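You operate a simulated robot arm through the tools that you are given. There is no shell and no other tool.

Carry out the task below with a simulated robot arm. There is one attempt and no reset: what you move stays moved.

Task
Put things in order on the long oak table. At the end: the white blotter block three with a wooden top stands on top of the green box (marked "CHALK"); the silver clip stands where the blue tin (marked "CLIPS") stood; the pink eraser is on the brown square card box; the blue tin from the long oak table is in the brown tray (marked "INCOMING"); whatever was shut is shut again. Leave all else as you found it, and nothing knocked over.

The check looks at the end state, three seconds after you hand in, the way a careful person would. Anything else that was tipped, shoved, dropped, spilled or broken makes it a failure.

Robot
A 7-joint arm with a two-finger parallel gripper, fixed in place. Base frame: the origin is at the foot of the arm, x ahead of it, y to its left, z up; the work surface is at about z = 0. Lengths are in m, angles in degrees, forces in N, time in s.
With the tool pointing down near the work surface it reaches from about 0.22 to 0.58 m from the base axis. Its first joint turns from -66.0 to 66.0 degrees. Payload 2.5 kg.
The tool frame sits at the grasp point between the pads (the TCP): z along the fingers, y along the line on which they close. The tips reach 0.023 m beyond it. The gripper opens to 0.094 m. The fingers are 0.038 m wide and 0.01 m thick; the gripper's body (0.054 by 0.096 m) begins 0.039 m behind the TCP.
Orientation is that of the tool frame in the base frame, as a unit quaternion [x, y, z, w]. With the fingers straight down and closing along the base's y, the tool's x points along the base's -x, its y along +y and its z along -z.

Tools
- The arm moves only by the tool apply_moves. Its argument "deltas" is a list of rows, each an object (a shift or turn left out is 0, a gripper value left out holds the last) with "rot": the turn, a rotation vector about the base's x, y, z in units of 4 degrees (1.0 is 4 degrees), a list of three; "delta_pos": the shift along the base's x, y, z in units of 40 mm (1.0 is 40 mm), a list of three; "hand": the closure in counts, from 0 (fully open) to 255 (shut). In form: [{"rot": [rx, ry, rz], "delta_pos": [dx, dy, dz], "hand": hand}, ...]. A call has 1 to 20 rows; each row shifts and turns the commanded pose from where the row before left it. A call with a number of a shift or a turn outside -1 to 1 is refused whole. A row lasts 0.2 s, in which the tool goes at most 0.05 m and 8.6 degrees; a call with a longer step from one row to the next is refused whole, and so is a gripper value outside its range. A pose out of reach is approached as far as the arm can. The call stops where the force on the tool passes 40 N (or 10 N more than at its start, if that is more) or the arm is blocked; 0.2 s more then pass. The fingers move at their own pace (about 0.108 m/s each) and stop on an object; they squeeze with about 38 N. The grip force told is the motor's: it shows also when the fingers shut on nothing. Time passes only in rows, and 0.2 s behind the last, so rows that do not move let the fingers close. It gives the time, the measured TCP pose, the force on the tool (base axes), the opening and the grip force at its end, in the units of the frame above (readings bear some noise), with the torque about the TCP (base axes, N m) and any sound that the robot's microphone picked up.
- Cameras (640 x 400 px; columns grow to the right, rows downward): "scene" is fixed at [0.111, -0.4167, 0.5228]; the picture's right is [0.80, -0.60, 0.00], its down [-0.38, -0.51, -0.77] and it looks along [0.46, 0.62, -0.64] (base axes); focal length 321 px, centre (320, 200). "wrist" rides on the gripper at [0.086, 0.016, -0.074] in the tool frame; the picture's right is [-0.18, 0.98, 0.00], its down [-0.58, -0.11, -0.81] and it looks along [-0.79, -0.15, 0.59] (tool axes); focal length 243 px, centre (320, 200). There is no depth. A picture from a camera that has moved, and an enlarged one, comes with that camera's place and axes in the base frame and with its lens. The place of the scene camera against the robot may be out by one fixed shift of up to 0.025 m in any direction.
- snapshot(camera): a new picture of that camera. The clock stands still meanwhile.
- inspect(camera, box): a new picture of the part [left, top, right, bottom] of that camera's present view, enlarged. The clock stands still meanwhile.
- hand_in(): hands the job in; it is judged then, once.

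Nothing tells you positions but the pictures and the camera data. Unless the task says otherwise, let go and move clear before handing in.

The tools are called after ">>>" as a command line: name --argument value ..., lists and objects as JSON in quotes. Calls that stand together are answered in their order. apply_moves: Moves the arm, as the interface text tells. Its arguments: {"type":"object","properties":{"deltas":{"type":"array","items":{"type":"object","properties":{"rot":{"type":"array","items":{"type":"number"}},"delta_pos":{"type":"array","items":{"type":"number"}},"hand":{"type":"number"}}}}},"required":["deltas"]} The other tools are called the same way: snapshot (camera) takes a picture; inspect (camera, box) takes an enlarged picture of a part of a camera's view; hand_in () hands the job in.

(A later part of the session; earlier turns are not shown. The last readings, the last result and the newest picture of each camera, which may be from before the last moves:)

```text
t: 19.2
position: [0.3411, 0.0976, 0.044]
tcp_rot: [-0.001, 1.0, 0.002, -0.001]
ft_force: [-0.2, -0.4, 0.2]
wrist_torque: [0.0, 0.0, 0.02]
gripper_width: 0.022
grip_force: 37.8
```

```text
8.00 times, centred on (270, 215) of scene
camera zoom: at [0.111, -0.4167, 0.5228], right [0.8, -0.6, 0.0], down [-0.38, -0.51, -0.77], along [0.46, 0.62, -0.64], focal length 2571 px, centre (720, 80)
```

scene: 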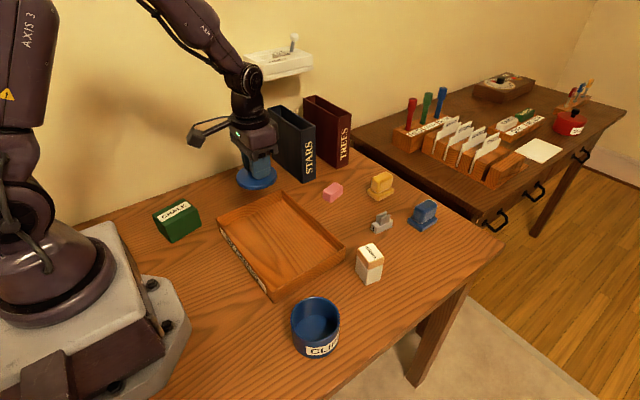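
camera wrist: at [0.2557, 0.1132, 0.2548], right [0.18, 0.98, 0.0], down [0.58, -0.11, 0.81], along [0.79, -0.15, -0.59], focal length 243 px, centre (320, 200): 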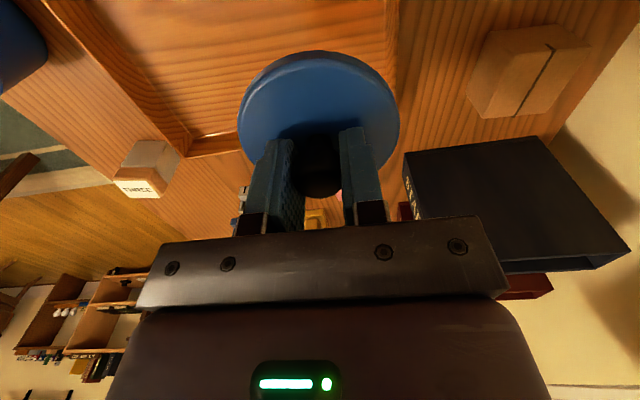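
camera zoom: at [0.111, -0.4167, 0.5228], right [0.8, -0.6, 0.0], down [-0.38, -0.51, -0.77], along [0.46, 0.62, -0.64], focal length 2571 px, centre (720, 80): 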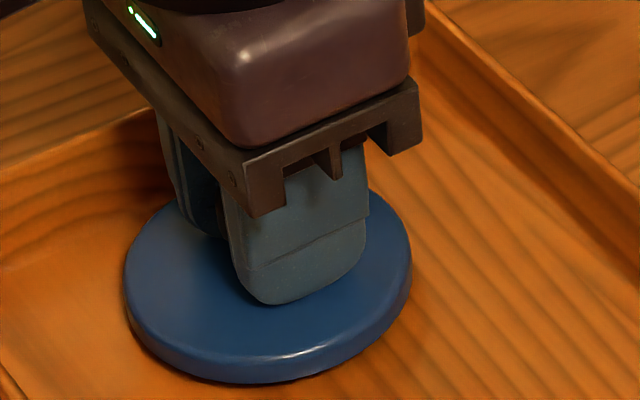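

>>> apply_moves --deltas '[{"delta_pos": [0, 0, -0.025]}, {"delta_pos": [0, 0, -0.025]}, {}]'

>>> inspect --camera "scene" --box '[230, 190, 310, 240]'

```text
t: 20.0
position: [0.3405, 0.096, 0.0423]
tcp_rot: [-0.001, 1.0, 0.002, -0.001]
ft_force: [-0.5, -0.2, -0.8]
wrist_torque: [-0.01, -0.01, -0.01]
gripper_width: 0.0216
grip_force: 38.1
```

```text
8.00 times, centred on (270, 215) of scene
camera zoom: at [0.111, -0.4167, 0.5228], right [0.8, -0.6, 0.0], down [-0.38, -0.51, -0.77], along [0.46, 0.62, -0.64], focal length 2571 px, centre (720, 80)
```

zoom: 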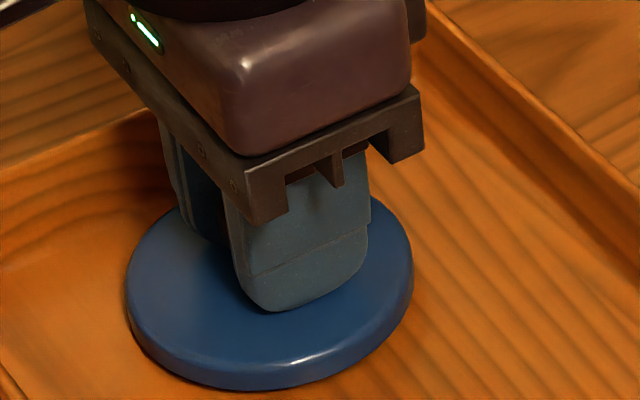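

>>> apply_moves --deltas '[{"delta_pos": [0, 0, -0.025]}, {"delta_pos": [0, 0, -0.025]}, {}]'

>>> inspect --camera "scene" --box '[230, 190, 310, 240]'

```text
t: 20.8
position: [0.3409, 0.0985, 0.0399]
tcp_rot: [0.0, 1.0, 0.001, 0.001]
ft_force: [0.7, 0.3, -0.2]
wrist_torque: [-0.02, 0.04, 0.01]
gripper_width: 0.0219
grip_force: 38.0
```

```text
8.00 times, centred on (270, 215) of scene
camera zoom: at [0.111, -0.4167, 0.5228], right [0.8, -0.6, 0.0], down [-0.38, -0.51, -0.77], along [0.46, 0.62, -0.64], focal length 2571 px, centre (720, 80)
```

zoom: 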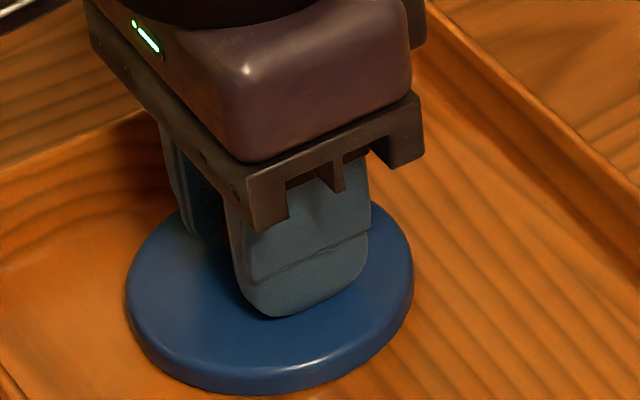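

>>> apply_moves --deltas '[{"delta_pos": [0, 0, -0.025]}, {"delta_pos": [0, 0, -0.02]}, {}]'

>>> inspect --camera "scene" --box '[230, 190, 310, 240]'

```text
t: 21.6
position: [0.3409, 0.098, 0.038]
tcp_rot: [-0.001, 1.0, 0.002, -0.001]
ft_force: [-2.8, 1.2, 10.9]
wrist_torque: [-0.08, 0.03, -0.03]
gripper_width: 0.022
grip_force: 37.9
```

```text
8.00 times, centred on (270, 215) of scene
camera zoom: at [0.111, -0.4167, 0.5228], right [0.8, -0.6, 0.0], down [-0.38, -0.51, -0.77], along [0.46, 0.62, -0.64], focal length 2571 px, centre (720, 80)
```

zoom: 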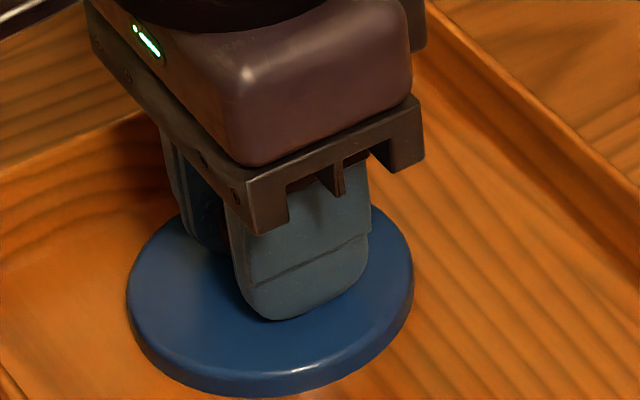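

The lid touched the tray floor at TCP z 0.038. I'll ease off slightly and open only to about 40 mm, because the wall is near, then rise.

>>> apply_moves --deltas '[{"delta_pos": [0, 0, 0.012]}, {"hand": 200}, {"hand": 146}, {"hand": 146}, {"delta_pos": [0, 0, 0.3]}, {"delta_pos": [0, 0, 0.6]}, {"delta_pos": [0, 0, 0.8]}, {"delta_pos": [0, 0, 0.8]}, {"delta_pos": [0, 0, 0.8]}, {}]'

>>> snapshot --camera "scene"

>>> snapshot --camera "wrist"

```text
t: 23.8
position: [0.3402, 0.0975, 0.17]
tcp_rot: [0.0, 1.0, 0.0, 0.0]
ft_force: [-0.7, 0.0, 0.2]
wrist_torque: [-0.01, -0.02, 0.03]
gripper_width: 0.0402
grip_force: 0.1
```

```text
taken
```

scene: 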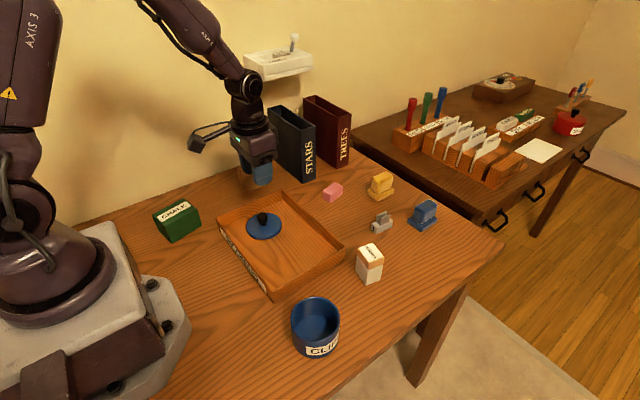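

```text
taken
camera wrist: at [0.2539, 0.113, 0.2451], right [0.18, 0.98, 0.0], down [0.58, -0.11, 0.81], along [0.79, -0.15, -0.59], focal length 243 px, centre (320, 200)
```

wrist: 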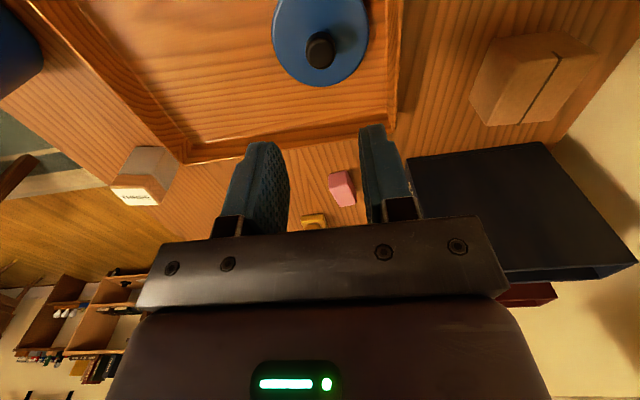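

The lid is resting flat in the tray's left end. Now back over the open tin body, fingers fully open, to check alignment.

>>> apply_moves --deltas '[{"delta_pos": [-0.146, -0.5, 0], "rot": [0, 0, -0.846], "hand": 0}, {"delta_pos": [-0.146, -0.74, 0], "rot": [0, 0, -0.846]}, {"delta_pos": [-0.146, -0.74, 0], "rot": [0, 0, -0.846]}, {"delta_pos": [-0.146, -0.74, 0], "rot": [0, 0, -0.846]}, {"delta_pos": [-0.146, -0.74, 0], "rot": [0, 0, -0.846]}, {"delta_pos": [-0.146, -0.74, 0], "rot": [0, 0, -0.846]}, {"delta_pos": [-0.146, -0.74, 0], "rot": [0, 0, -0.846]}, {"delta_pos": [-0.146, -0.74, 0], "rot": [0, 0, -0.846]}, {"delta_pos": [-0.146, -0.74, 0], "rot": [0, 0, -0.846]}, {"delta_pos": [-0.146, -0.74, 0], "rot": [0, 0, -0.846]}, {"delta_pos": [0, 0, -0.5]}, {"delta_pos": [0, 0, -0.5]}, {}]'

>>> snapshot --camera "wrist"

>>> inspect --camera "wrist" --box '[200, 0, 456, 160]'

```text
t: 26.6
position: [0.2825, -0.1882, 0.1303]
tcp_rot: [0.291, 0.957, 0.001, 0.001]
ft_force: [0.2, -0.7, 0.0]
wrist_torque: [0.02, -0.01, 0.0]
gripper_width: 0.0939
grip_force: 0.0
```

```text
taken
camera wrist: at [0.2192, -0.1263, 0.2056], right [0.7, 0.71, 0.0], down [0.42, -0.42, 0.81], along [0.58, -0.56, -0.59], focal length 243 px, centre (320, 200)
```

wrist: 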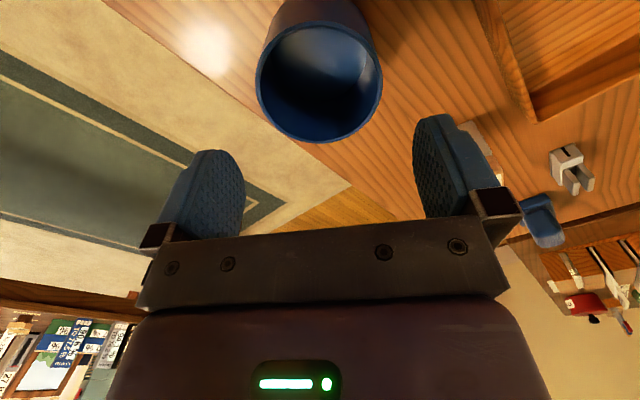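

```text
2.50 times, centred on (328, 80) of wrist
camera zoom: at [0.2192, -0.1263, 0.2056], right [0.7, 0.71, 0.0], down [0.42, -0.42, 0.81], along [0.58, -0.56, -0.59], focal length 606 px, centre (300, 500)
```

zoom: 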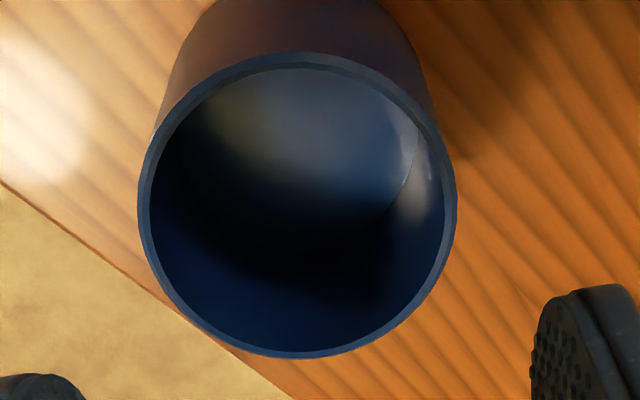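

The tin hasn't moved, and the offset is only about 2 mm along the finger width. I'll correct for it and descend around the body to TCP z≈0.037.

>>> apply_moves --deltas '[{"delta_pos": [-0.07, 0, -0.3]}, {"delta_pos": [0, 0, -0.5]}, {"delta_pos": [0, 0, -0.5]}, {"delta_pos": [0, 0, -0.5]}, {"delta_pos": [0, 0, -0.5]}, {}]'

>>> snapshot --camera "wrist"

```text
t: 28.0
position: [0.2793, -0.1877, 0.0392]
tcp_rot: [0.291, 0.957, 0.001, 0.001]
ft_force: [-0.2, 0.6, -0.6]
wrist_torque: [0.03, 0.01, 0.02]
gripper_width: 0.094
grip_force: 0.1
```

```text
taken
camera wrist: at [0.2169, -0.1267, 0.1135], right [0.7, 0.71, 0.0], down [0.42, -0.42, 0.81], along [0.58, -0.56, -0.59], focal length 243 px, centre (320, 200)
```

wrist: 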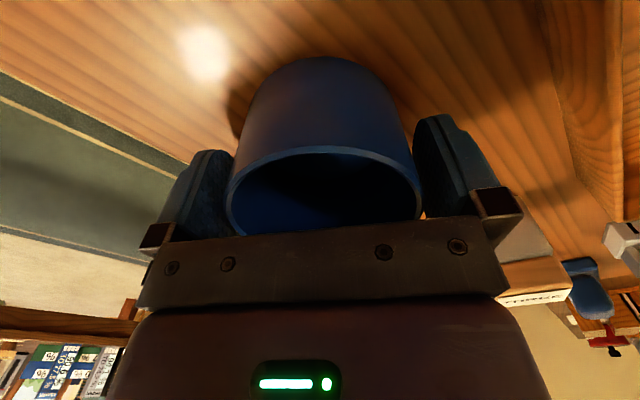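

The tin body is centred between the fingers, so I'll close and lift slightly to test.

>>> apply_moves --deltas '[{"hand": 40}, {"hand": 60}, {"hand": 255}, {"hand": 255}, {"delta_pos": [0, 0, 0.1]}, {"delta_pos": [0, 0, 0.15]}, {}]'

>>> inspect --camera "scene" --box '[238, 270, 398, 370]'

>>> snapshot --camera "wrist"

```text
t: 29.6
position: [0.2789, -0.1877, 0.0492]
tcp_rot: [0.291, 0.957, 0.002, -0.001]
ft_force: [-0.5, -0.6, -5.8]
wrist_torque: [-0.03, 0.01, -0.02]
gripper_width: 0.0773
grip_force: 37.7
```

```text
4.00 times, centred on (318, 320) of scene
camera zoom: at [0.111, -0.4167, 0.5228], right [0.8, -0.6, 0.0], down [-0.38, -0.51, -0.77], along [0.46, 0.62, -0.64], focal length 1286 px, centre (328, -280)
```

zoom: 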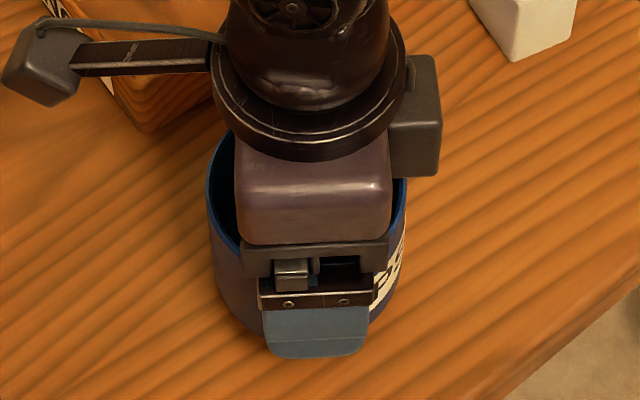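

```text
taken
camera wrist: at [0.2163, -0.1261, 0.124], right [0.7, 0.71, 0.0], down [0.42, -0.42, 0.81], along [0.58, -0.56, -0.59], focal length 243 px, centre (320, 200)
```

wrist: 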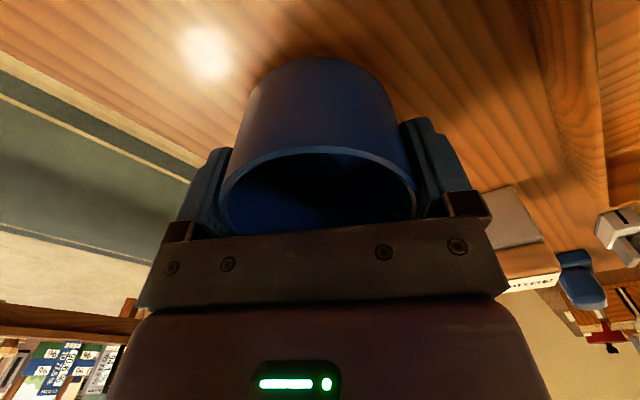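

The tin body is held firmly and weighs about 0.6 kg. I'll raise it and carry it over the tray to about (0.34, -0.01), turning to yaw 0.

>>> apply_moves --deltas '[{"delta_pos": [0, 0, 0.4]}, {"delta_pos": [0, 0, 0.6]}, {"delta_pos": [0, 0, 0.6]}, {"delta_pos": [0, 0, 0.4]}, {"delta_pos": [0.169, 0.494, 0], "rot": [0, 0, 0.94]}, {"delta_pos": [0.169, 0.494, 0], "rot": [0, 0, 0.94]}, {"delta_pos": [0.169, 0.494, 0], "rot": [0, 0, 0.94]}, {"delta_pos": [0.169, 0.494, 0], "rot": [0, 0, 0.94]}, {"delta_pos": [0.169, 0.494, 0], "rot": [0, 0, 0.94]}, {"delta_pos": [0.169, 0.494, 0], "rot": [0, 0, 0.94]}, {"delta_pos": [0.169, 0.494, 0], "rot": [0, 0, 0.94]}, {"delta_pos": [0.169, 0.494, 0], "rot": [0, 0, 0.94]}, {"delta_pos": [0.169, 0.494, 0], "rot": [0, 0, 0.94]}, {}]'

>>> snapshot --camera "scene"

>>> snapshot --camera "wrist"

```text
t: 32.6
position: [0.3424, -0.0111, 0.1289]
tcp_rot: [-0.001, 1.0, 0.001, -0.001]
ft_force: [-0.7, 0.2, -5.2]
wrist_torque: [-0.03, -0.02, -0.03]
gripper_width: 0.0779
grip_force: 38.2
```

```text
taken
```

scene: 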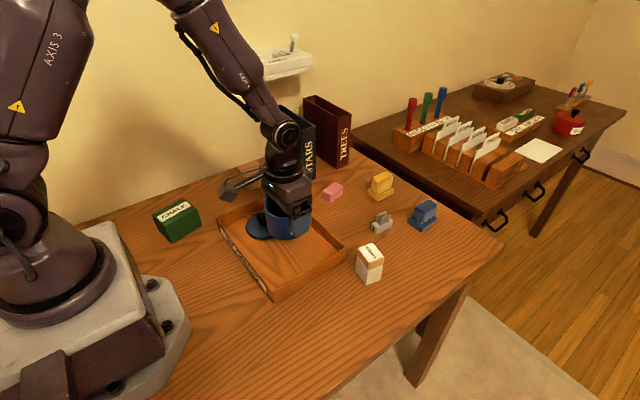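

```text
taken
camera wrist: at [0.2563, 0.006, 0.2039], right [0.18, 0.98, 0.0], down [0.58, -0.11, 0.81], along [0.79, -0.15, -0.59], focal length 243 px, centre (320, 200)
```

wrist: 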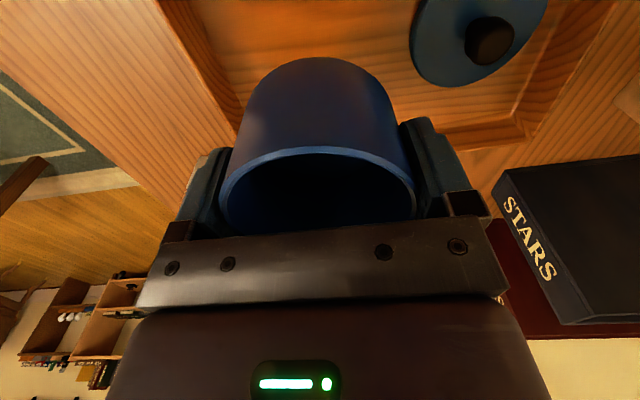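

>>> apply_moves --deltas '[{"delta_pos": [0, 0.02, -0.35]}, {"delta_pos": [0, 0, -0.55]}, {"delta_pos": [0, 0, -0.55]}, {"delta_pos": [0, 0, -0.4]}, {}]'

>>> inspect --camera "scene" --box '[220, 180, 380, 280]'

>>> snapshot --camera "wrist"

```text
t: 33.8
position: [0.3414, -0.0105, 0.0529]
tcp_rot: [0.0, 1.0, 0.001, 0.001]
ft_force: [0.0, -0.4, -6.8]
wrist_torque: [-0.01, -0.02, 0.0]
gripper_width: 0.0775
grip_force: 38.3
```

```text
4.00 times, centred on (300, 230) of scene
camera zoom: at [0.111, -0.4167, 0.5228], right [0.8, -0.6, 0.0], down [-0.38, -0.51, -0.77], along [0.46, 0.62, -0.64], focal length 1286 px, centre (400, 80)
```

zoom: 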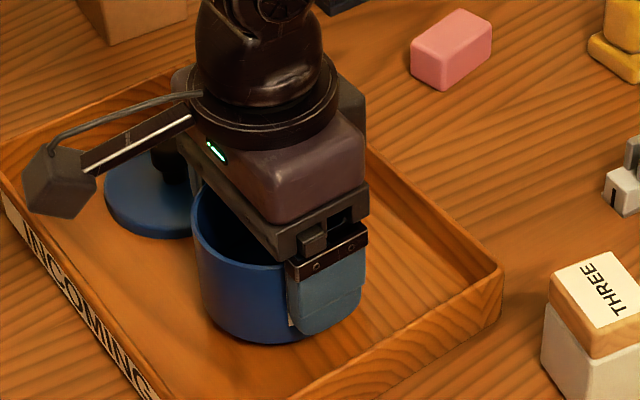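

```text
taken
camera wrist: at [0.2549, 0.0062, 0.1286], right [0.18, 0.98, 0.0], down [0.58, -0.11, 0.81], along [0.79, -0.15, -0.59], focal length 243 px, centre (320, 200)
```

wrist: 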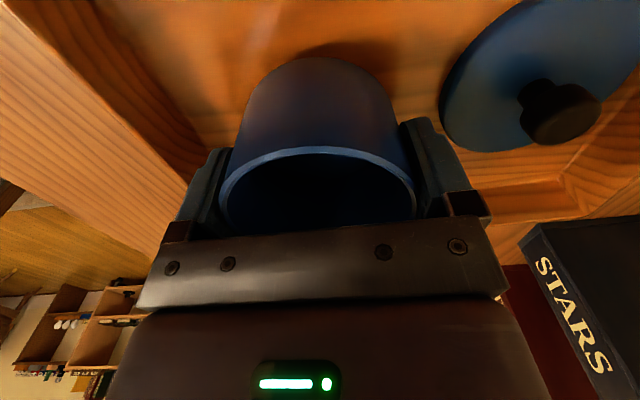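

>>> apply_moves --deltas '[{"delta_pos": [0, 0, -0.06]}, {"delta_pos": [0, 0, -0.06]}, {"delta_pos": [0, 0, -0.04]}, {}]'

```text
t: 34.8
position: [0.3413, -0.0094, 0.0475]
tcp_rot: [0.0, 1.0, 0.002, -0.001]
ft_force: [0.9, -0.2, -5.9]
wrist_torque: [0.01, -0.03, 0.01]
gripper_width: 0.0776
grip_force: 37.6
```

>>> apply_moves --deltas '[{"delta_pos": [0, 0, -0.025]}, {"delta_pos": [0, 0, -0.025]}, {}]'

```text
t: 35.6
position: [0.3395, -0.0097, 0.0446]
tcp_rot: [0.0, 1.0, 0.001, -0.001]
ft_force: [0.0, -0.2, -6.0]
wrist_torque: [-0.02, -0.03, -0.04]
gripper_width: 0.0776
grip_force: 38.0
```

>>> apply_moves --deltas '[{"delta_pos": [0, 0, -0.025]}, {"delta_pos": [0, 0, -0.015]}, {}]'

```text
t: 36.4
position: [0.3407, -0.0093, 0.0442]
tcp_rot: [-0.001, 1.0, 0.001, -0.002]
ft_force: [-10.0, 0.8, 22.1]
wrist_torque: [-0.46, 0.14, -0.05]
gripper_width: 0.0776
grip_force: 38.7
```

The tin has touched the tray floor. I'll ease off a touch, release with a small opening, and rise clear.

>>> apply_moves --deltas '[{"delta_pos": [0, 0, 0.02]}, {"hand": 30}, {"hand": 16}, {"hand": 16}, {"delta_pos": [0, 0, 0.3]}, {"delta_pos": [0, 0, 0.6]}, {"delta_pos": [0, 0, 0.6]}, {"delta_pos": [0, 0, 0.6]}, {"delta_pos": [0, 0, 0.4]}, {}]'

>>> snapshot --camera "scene"

>>> snapshot --camera "wrist"

```text
t: 38.6
position: [0.3405, -0.0105, 0.1454]
tcp_rot: [-0.001, 1.0, 0.002, 0.0]
ft_force: [0.5, 0.0, 0.1]
wrist_torque: [-0.01, 0.01, 0.03]
gripper_width: 0.0881
grip_force: 0.0
```

```text
taken
```

scene: 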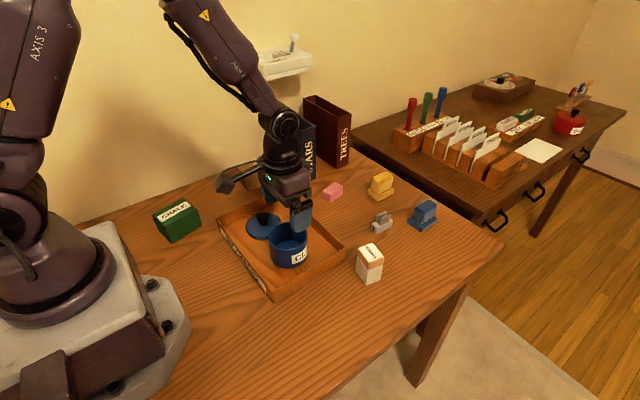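

```text
taken
camera wrist: at [0.2547, 0.0059, 0.2208], right [0.18, 0.98, 0.0], down [0.58, -0.11, 0.81], along [0.79, -0.15, -0.59], focal length 243 px, centre (320, 200)
```

wrist: 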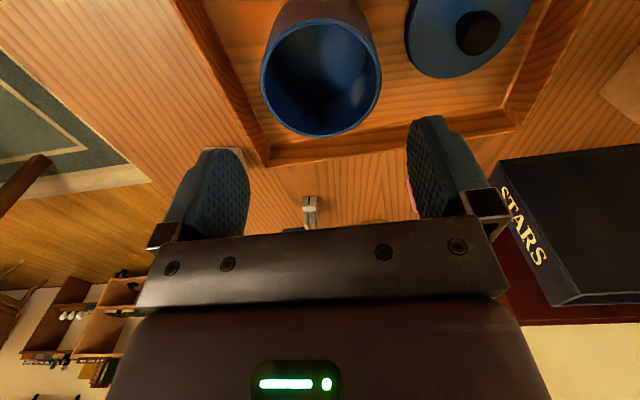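

The tin body is standing in the tray. I'll measure its centre precisely, and the lid's, for a good re-closing.

>>> inspect --camera "wrist" --box '[240, 0, 432, 120]'

>>> inspect --camera "wrist" --box '[250, 60, 400, 150]'

```text
3.33 times, centred on (336, 60) of wrist
camera zoom: at [0.2547, 0.0059, 0.2208], right [0.18, 0.98, 0.0], down [0.58, -0.11, 0.81], along [0.79, -0.15, -0.59], focal length 809 px, centre (267, 667)
```

zoom: 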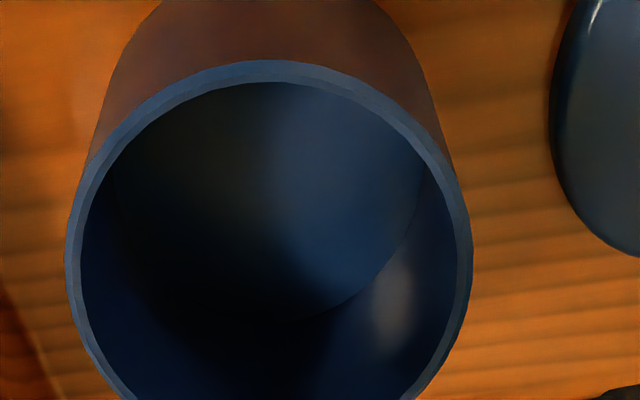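

```text
4.27 times, centred on (325, 105) of wrist
camera zoom: at [0.2547, 0.0059, 0.2208], right [0.18, 0.98, 0.0], down [0.58, -0.11, 0.81], along [0.79, -0.15, -0.59], focal length 1035 px, centre (299, 605)
```

zoom: 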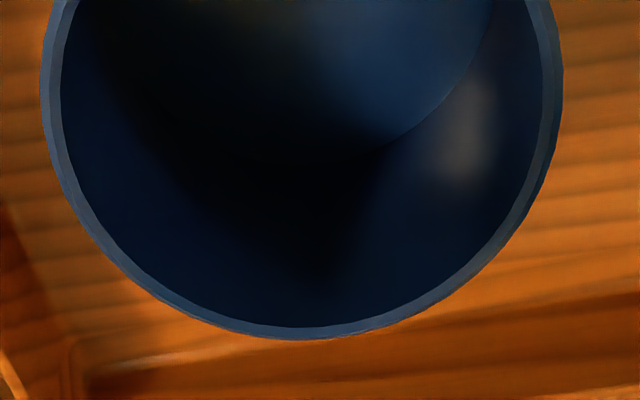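

The tin stands at about (0.339, -0.010) in the tray. Now I'll hover over the lid's knob with fingers partly open, to pick the lid up again.

>>> apply_moves --deltas '[{"delta_pos": [0, 0.5, 0], "hand": 133}, {"delta_pos": [0, 0.74, 0]}, {"delta_pos": [0, 0.74, 0]}, {"delta_pos": [0, 0.72, 0]}, {"delta_pos": [0, 0, -0.6]}, {"delta_pos": [0, 0, -0.6]}, {"delta_pos": [0, 0, -0.5]}, {}]'

>>> snapshot --camera "wrist"

>>> inspect --camera "scene" --box '[220, 180, 348, 260]'

```text
t: 40.4
position: [0.3407, 0.0974, 0.0765]
tcp_rot: [-0.001, 1.0, 0.002, -0.001]
ft_force: [-0.6, -0.3, -0.3]
wrist_torque: [0.01, -0.02, -0.01]
gripper_width: 0.0451
grip_force: 0.1
```

```text
taken
camera wrist: at [0.2553, 0.1134, 0.1514], right [0.18, 0.98, 0.0], down [0.58, -0.11, 0.81], along [0.79, -0.15, -0.59], focal length 243 px, centre (320, 200)
```

wrist: 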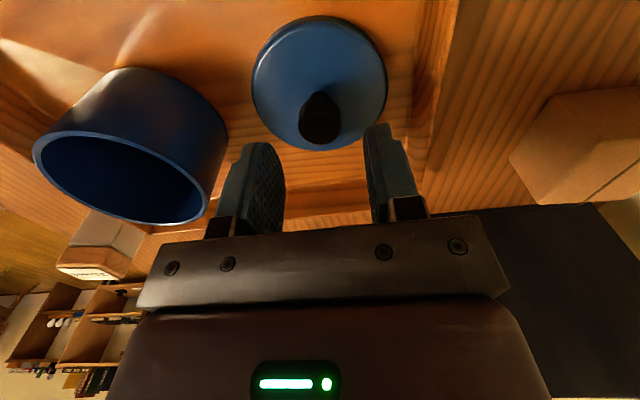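

```text
5.00 times, centred on (284, 220) of scene
camera zoom: at [0.111, -0.4167, 0.5228], right [0.8, -0.6, 0.0], down [-0.38, -0.51, -0.77], along [0.46, 0.62, -0.64], focal length 1607 px, centre (500, 100)
```

zoom: 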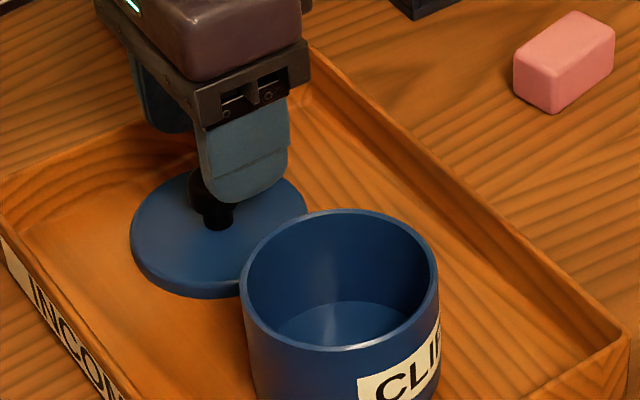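

>>> apply_moves --deltas '[{"delta_pos": [0, 0, -0.3]}, {"delta_pos": [0, 0, -0.3]}, {"delta_pos": [0, 0, -0.29]}, {}]'

>>> snapshot --camera "wrist"

>>> inspect --camera "scene" --box '[220, 180, 348, 260]'

```text
t: 41.4
position: [0.341, 0.0976, 0.0404]
tcp_rot: [-0.001, 1.0, 0.002, 0.0]
ft_force: [-0.3, -0.1, 0.5]
wrist_torque: [0.03, 0.0, 0.01]
gripper_width: 0.0448
grip_force: 0.1
```

```text
taken
camera wrist: at [0.2554, 0.114, 0.1159], right [0.18, 0.98, 0.0], down [0.58, -0.11, 0.81], along [0.79, -0.15, -0.59], focal length 243 px, centre (320, 200)
```

wrist: 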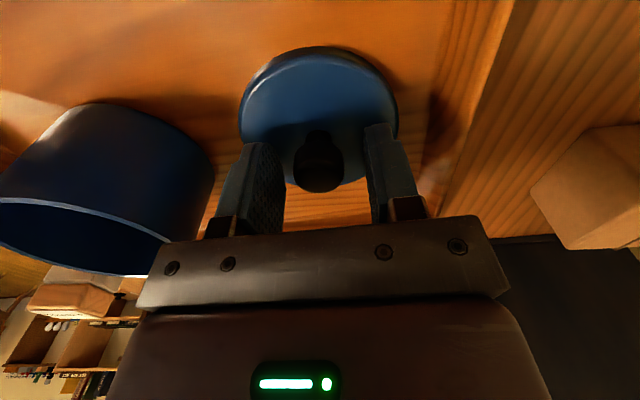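

```text
5.00 times, centred on (284, 220) of scene
camera zoom: at [0.111, -0.4167, 0.5228], right [0.8, -0.6, 0.0], down [-0.38, -0.51, -0.77], along [0.46, 0.62, -0.64], focal length 1607 px, centre (500, 100)
```

zoom: 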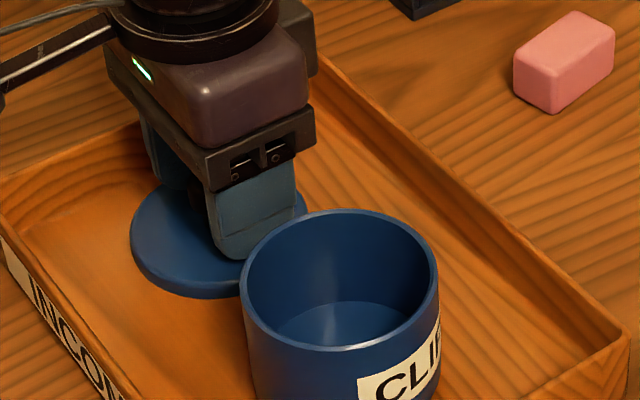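

>>> apply_moves --deltas '[{"hand": 180}, {"hand": 200}, {"hand": 255}, {"hand": 255}, {"delta_pos": [0, 0, 0.15]}, {}]'

>>> inspect --camera "scene" --box '[220, 180, 348, 260]'

```text
t: 42.8
position: [0.3409, 0.0977, 0.0478]
tcp_rot: [-0.002, 1.0, 0.001, 0.0]
ft_force: [1.0, 0.1, -1.3]
wrist_torque: [0.0, 0.01, 0.04]
gripper_width: 0.0217
grip_force: 38.5
```

```text
5.00 times, centred on (284, 220) of scene
camera zoom: at [0.111, -0.4167, 0.5228], right [0.8, -0.6, 0.0], down [-0.38, -0.51, -0.77], along [0.46, 0.62, -0.64], focal length 1607 px, centre (500, 100)
```

zoom: 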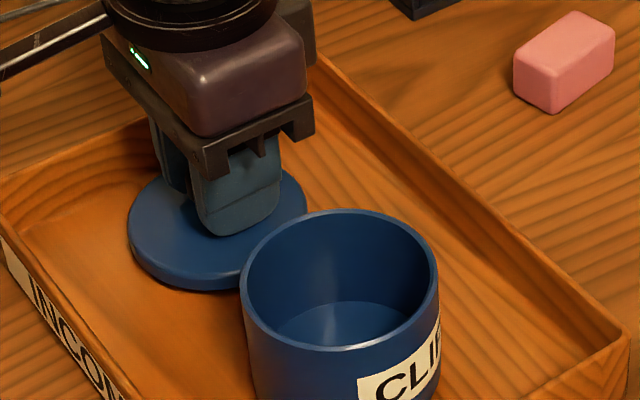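

The lid is held by the knob. I'll lift it and bring it over the tin, allowing for a 2–3 mm offset of the knob within the grip, and check alignment from both cameras.

>>> apply_moves --deltas '[{"delta_pos": [0, 0, 0.4]}, {"delta_pos": [0, 0, 0.7]}, {"delta_pos": [0, 0, 0.7]}, {"delta_pos": [0, 0, 0.5]}, {"delta_pos": [0.0155, -0.4, 0]}, {"delta_pos": [0.0155, -0.7, 0]}, {"delta_pos": [0.0155, -0.8, 0]}, {"delta_pos": [0.016, -0.79, 0]}, {}, {"delta_pos": [0, 0, -0.3]}, {"delta_pos": [0, 0, -0.25]}, {}]'

>>> snapshot --camera "wrist"

>>> inspect --camera "scene" --box '[240, 190, 336, 250]'

>>> inspect --camera "scene" --box '[240, 220, 336, 280]'

```text
t: 45.4
position: [0.3434, -0.0093, 0.1175]
tcp_rot: [0.0, 1.0, 0.002, -0.002]
ft_force: [0.8, -0.2, -1.2]
wrist_torque: [0.0, -0.01, 0.04]
gripper_width: 0.0216
grip_force: 38.0
```

```text
taken
camera wrist: at [0.2583, 0.0069, 0.1928], right [0.18, 0.98, 0.0], down [0.58, -0.11, 0.81], along [0.79, -0.15, -0.59], focal length 243 px, centre (320, 200)
```

wrist: 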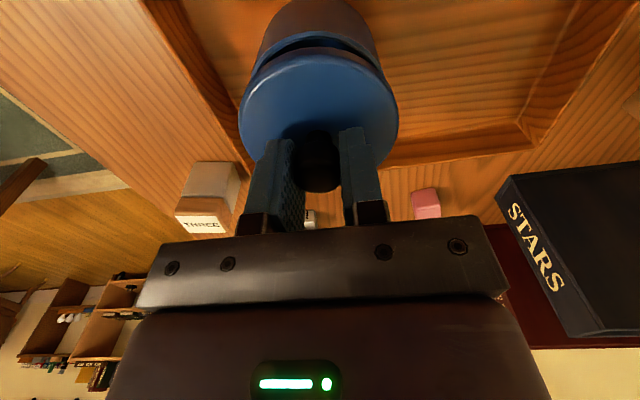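

```text
6.67 times, centred on (288, 220) of scene
camera zoom: at [0.111, -0.4167, 0.5228], right [0.8, -0.6, 0.0], down [-0.38, -0.51, -0.77], along [0.46, 0.62, -0.64], focal length 2142 px, centre (533, 67)
```

zoom: 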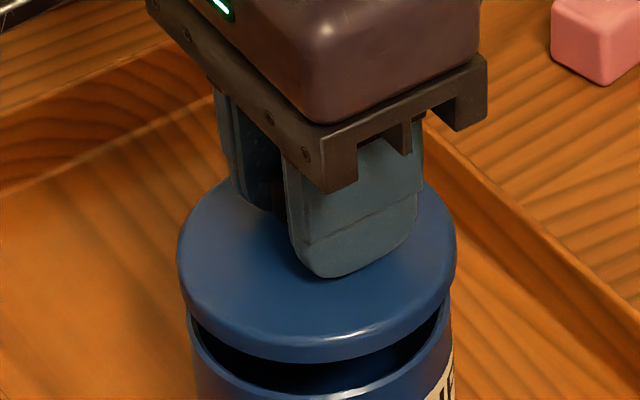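

```text
6.67 times, centred on (288, 250) of scene
camera zoom: at [0.111, -0.4167, 0.5228], right [0.8, -0.6, 0.0], down [-0.38, -0.51, -0.77], along [0.46, 0.62, -0.64], focal length 2142 px, centre (533, -133)
```

zoom: 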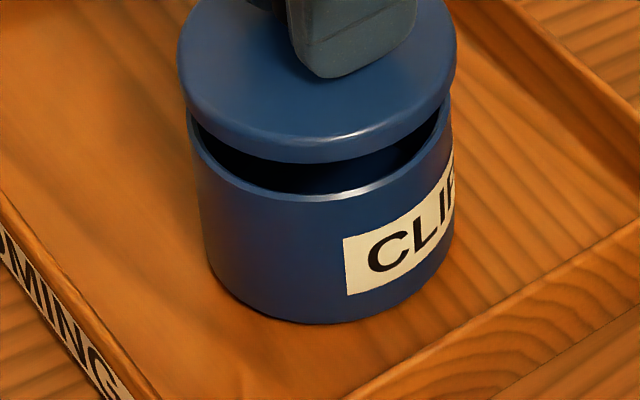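

The scene camera shows the lid aligned over the tin to within about 0.5 mm. I'll lower it slowly.

>>> apply_moves --deltas '[{"delta_pos": [0, 0, -0.1]}, {"delta_pos": [0, 0, -0.1]}, {"delta_pos": [0, 0, -0.05]}, {}]'

>>> inspect --camera "scene" --box '[250, 225, 330, 275]'

>>> inspect --camera "wrist" --box '[210, 0, 434, 140]'

```text
t: 46.4
position: [0.3442, -0.0092, 0.1084]
tcp_rot: [-0.001, 1.0, 0.002, -0.001]
ft_force: [0.4, -0.9, -0.4]
wrist_torque: [0.03, 0.01, -0.04]
gripper_width: 0.0217
grip_force: 38.1
```

```text
8.00 times, centred on (290, 250) of scene
camera zoom: at [0.111, -0.4167, 0.5228], right [0.8, -0.6, 0.0], down [-0.38, -0.51, -0.77], along [0.46, 0.62, -0.64], focal length 2571 px, centre (560, -200)
```

zoom: 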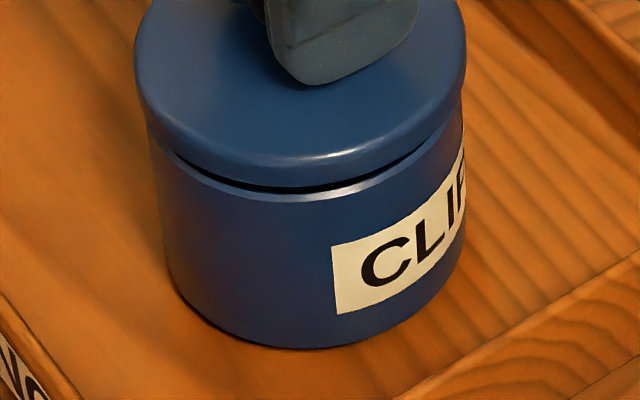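

```text
2.86 times, centred on (322, 70) of wrist
camera zoom: at [0.2575, 0.007, 0.1825], right [0.18, 0.98, 0.0], down [0.58, -0.11, 0.81], along [0.79, -0.15, -0.59], focal length 693 px, centre (314, 571)
```

zoom: 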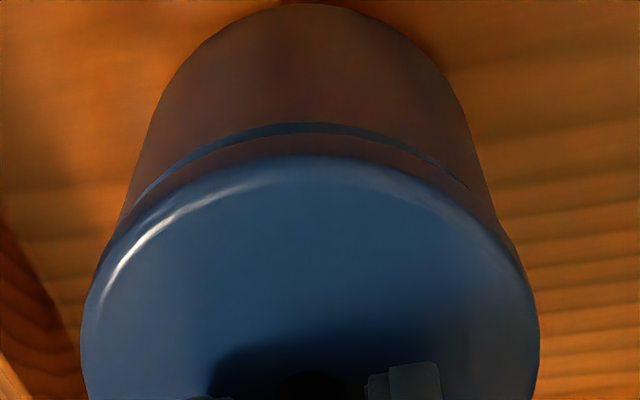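

>>> apply_moves --deltas '[{"delta_pos": [0, 0, -0.03]}, {"delta_pos": [0, 0, -0.03]}, {"delta_pos": [0, 0, -0.03]}, {}]'

>>> inspect --camera "scene" --box '[250, 225, 330, 275]'

```text
t: 47.4
position: [0.3441, -0.0099, 0.1038]
tcp_rot: [0.0, 1.0, 0.002, 0.001]
ft_force: [0.6, -0.3, -0.3]
wrist_torque: [0.0, -0.01, 0.01]
gripper_width: 0.0217
grip_force: 38.4
```

```text
8.00 times, centred on (290, 250) of scene
camera zoom: at [0.111, -0.4167, 0.5228], right [0.8, -0.6, 0.0], down [-0.38, -0.51, -0.77], along [0.46, 0.62, -0.64], focal length 2571 px, centre (560, -200)
```

zoom: 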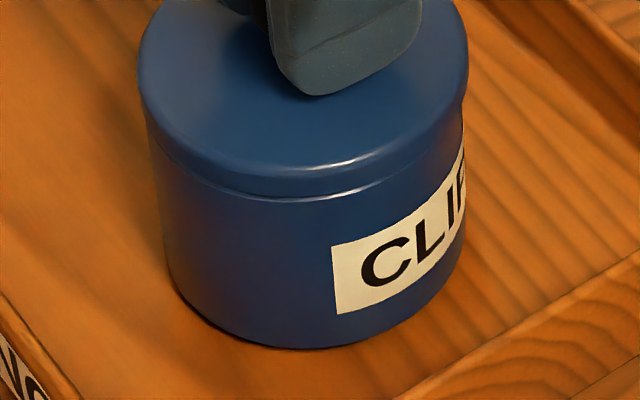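

>>> apply_moves --deltas '[{"delta_pos": [0, 0, -0.025]}, {"delta_pos": [0, 0, -0.025]}, {}]'

>>> inspect --camera "scene" --box '[250, 225, 330, 275]'

```text
t: 48.2
position: [0.3434, -0.0086, 0.1023]
tcp_rot: [-0.001, 1.0, 0.001, -0.001]
ft_force: [1.3, -1.2, -1.0]
wrist_torque: [0.02, 0.01, 0.03]
gripper_width: 0.0218
grip_force: 38.0
```

```text
8.00 times, centred on (290, 250) of scene
camera zoom: at [0.111, -0.4167, 0.5228], right [0.8, -0.6, 0.0], down [-0.38, -0.51, -0.77], along [0.46, 0.62, -0.64], focal length 2571 px, centre (560, -200)
```

zoom: 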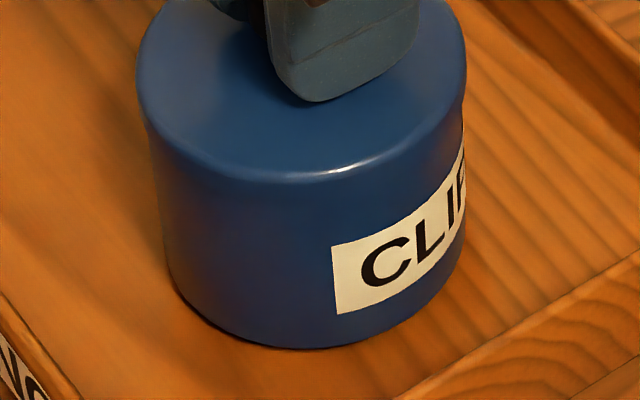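

>>> apply_moves --deltas '[{"delta_pos": [0, 0, -0.025]}, {"delta_pos": [0, 0, -0.02]}, {}]'

>>> inspect --camera "wrist" --box '[210, 0, 434, 140]'

```text
t: 48.9
position: [0.3436, -0.0099, 0.1014]
tcp_rot: [0.0, 1.0, 0.0, 0.0]
ft_force: [-2.3, -1.2, 4.2]
wrist_torque: [0.01, -0.11, -0.02]
gripper_width: 0.0219
grip_force: 38.3
heard: snap
stopped in row 3: the force on the tool passed its limit at 43 N (the readings are from after the stop); the commanded pose is now the measured one
```

```text
2.86 times, centred on (322, 70) of wrist
camera zoom: at [0.2574, 0.0069, 0.1769], right [0.18, 0.98, 0.0], down [0.58, -0.11, 0.8], along [0.79, -0.15, -0.59], focal length 693 px, centre (314, 571)
```

zoom: 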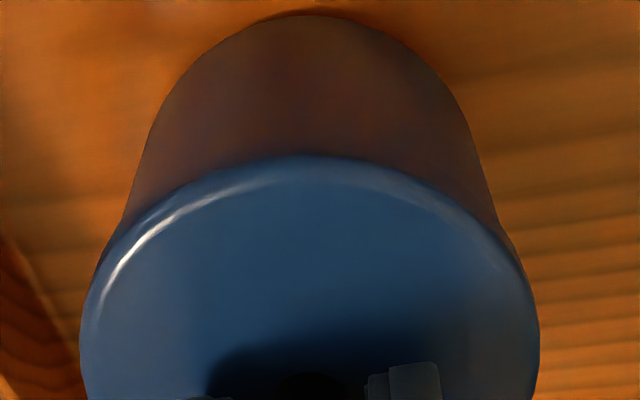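

The lid snapped shut. I'll release the knob gently and rise clear.

>>> apply_moves --deltas '[{"hand": 220}, {"hand": 133}, {"hand": 100}, {"hand": 100}, {"delta_pos": [0, 0, 0.3]}, {"delta_pos": [0, 0, 0.6]}, {"delta_pos": [0, 0, 0.8]}, {}]'

>>> snapshot --camera "scene"

>>> inspect --camera "scene" --box '[230, 195, 358, 275]'

>>> snapshot --camera "wrist"

```text
t: 50.7
position: [0.3438, -0.0096, 0.1692]
tcp_rot: [0.0, 1.0, 0.001, -0.002]
ft_force: [0.2, 0.5, 0.4]
wrist_torque: [0.02, 0.0, 0.0]
gripper_width: 0.0569
grip_force: 0.0
```

```text
taken
```

scene: 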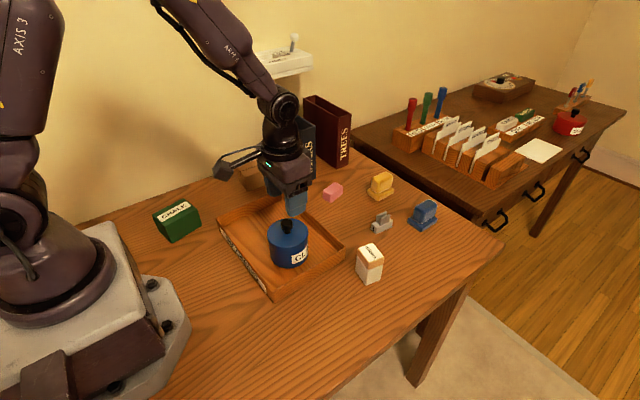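

```text
5.00 times, centred on (294, 235) of scene
camera zoom: at [0.111, -0.4167, 0.5228], right [0.8, -0.6, 0.0], down [-0.38, -0.51, -0.77], along [0.46, 0.62, -0.64], focal length 1607 px, centre (450, 25)
```

zoom: 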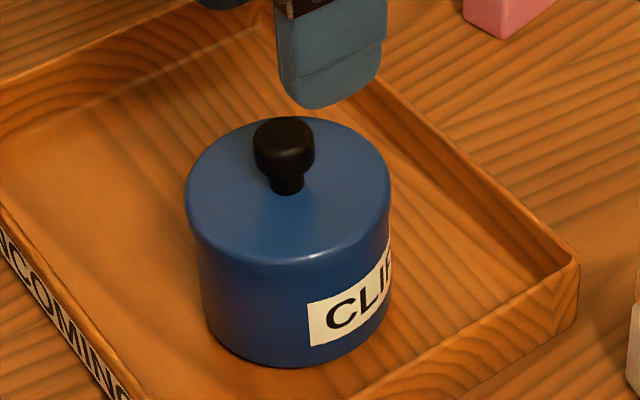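

```text
taken
camera wrist: at [0.2572, 0.0075, 0.2448], right [0.18, 0.98, 0.0], down [0.58, -0.11, 0.8], along [0.79, -0.15, -0.59], focal length 243 px, centre (320, 200)
```

wrist: 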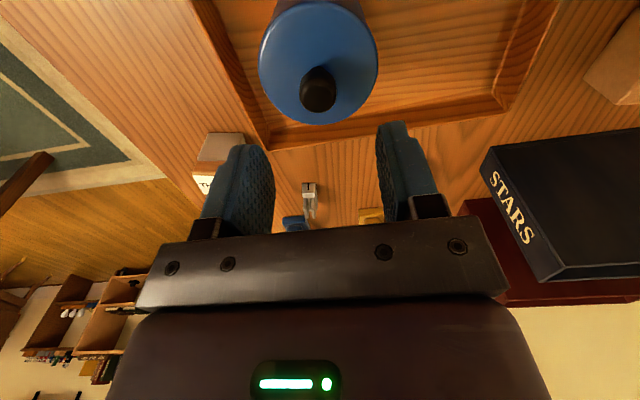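

The tin is shut and standing in the tray. Next is the silver clip, so I'll take a close look at it and the block from the scene camera and move the wrist toward it.

>>> inspect --camera "scene" --box '[356, 200, 404, 230]'

>>> apply_moves --deltas '[{"delta_pos": [0.5, -0.2, 0], "hand": 0}, {"delta_pos": [0.6, -0.2, 0]}, {"delta_pos": [0.6, -0.2, 0]}, {"delta_pos": [0.6, -0.2, 0]}, {"delta_pos": [0.6, -0.1, 0]}, {"delta_pos": [0.6, -0.1, 0]}, {}]'

>>> snapshot --camera "wrist"

```text
13.33 times, centred on (380, 215) of scene
camera zoom: at [0.111, -0.4167, 0.5228], right [0.8, -0.6, 0.0], down [-0.38, -0.51, -0.77], along [0.46, 0.62, -0.64], focal length 4285 px, centre (-480, 0)
```

zoom: 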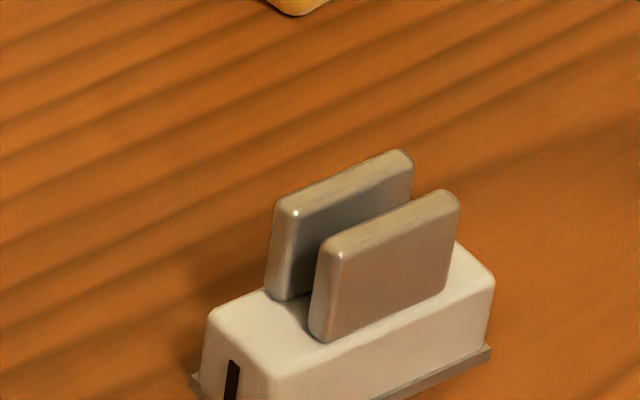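

```text
t: 52.3
position: [0.4836, -0.0482, 0.1699]
tcp_rot: [0.0, 1.0, 0.001, -0.002]
ft_force: [0.2, -0.2, -0.3]
wrist_torque: [-0.01, -0.05, -0.03]
gripper_width: 0.0941
grip_force: 0.1
```

```text
taken
camera wrist: at [0.3984, -0.0324, 0.2449], right [0.18, 0.98, 0.0], down [0.58, -0.11, 0.8], along [0.79, -0.15, -0.59], focal length 243 px, centre (320, 200)
```

wrist: 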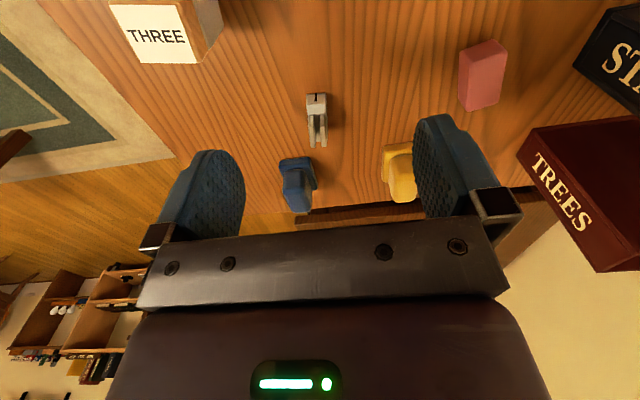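

>>> inspect --camera "wrist" --box '[268, 80, 364, 140]'

>>> inspect --camera "scene" --box '[340, 195, 436, 255]'

>>> inspect --camera "wrist" --box '[420, 20, 548, 100]'

>>> inspect --camera "wrist" --box '[90, 0, 218, 80]'

```text
6.67 times, centred on (316, 110) of wrist
camera zoom: at [0.3984, -0.0324, 0.2449], right [0.18, 0.98, 0.0], down [0.58, -0.11, 0.8], along [0.79, -0.15, -0.59], focal length 1618 px, centre (347, 800)
```

zoom: 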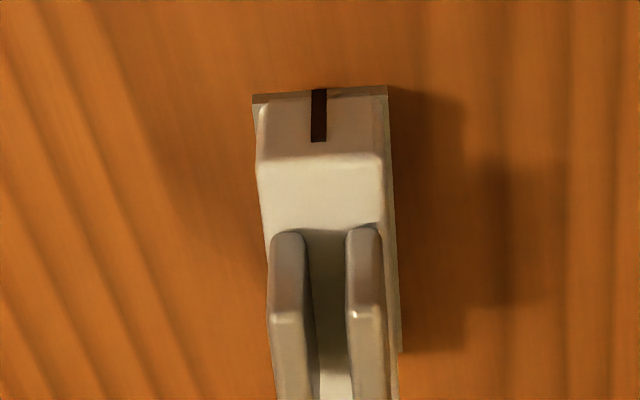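

```text
6.67 times, centred on (388, 225) of scene
camera zoom: at [0.111, -0.4167, 0.5228], right [0.8, -0.6, 0.0], down [-0.38, -0.51, -0.77], along [0.46, 0.62, -0.64], focal length 2142 px, centre (-133, 33)
```

zoom: 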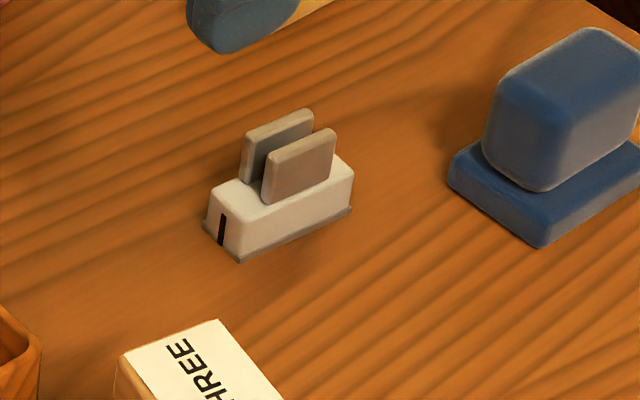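

```text
5.00 times, centred on (484, 60) of wrist
camera zoom: at [0.3984, -0.0324, 0.2449], right [0.18, 0.98, 0.0], down [0.58, -0.11, 0.8], along [0.79, -0.15, -0.59], focal length 1213 px, centre (-500, 900)
```

zoom: 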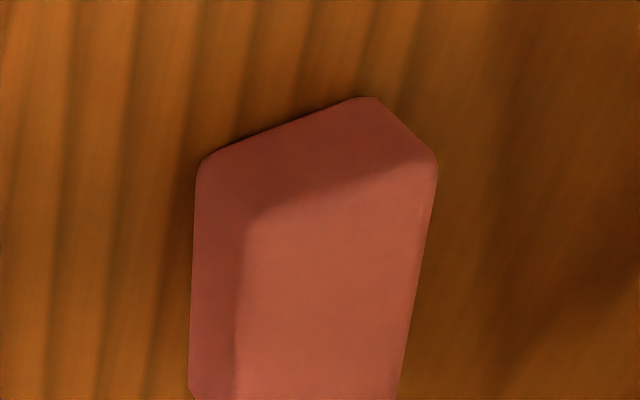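

```text
5.00 times, centred on (154, 40) of wrist
camera zoom: at [0.3984, -0.0324, 0.2449], right [0.18, 0.98, 0.0], down [0.58, -0.11, 0.8], along [0.79, -0.15, -0.59], focal length 1213 px, centre (1150, 1000)
```

zoom: 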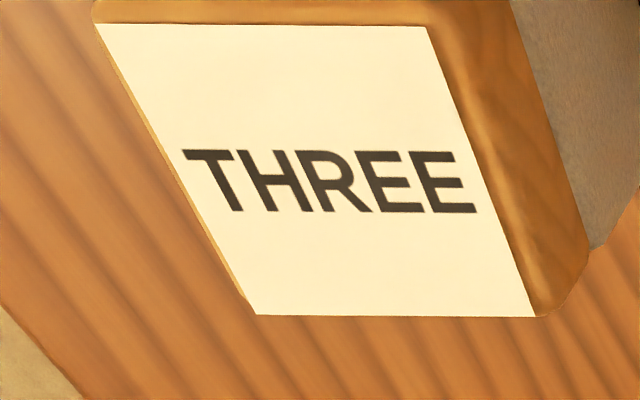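

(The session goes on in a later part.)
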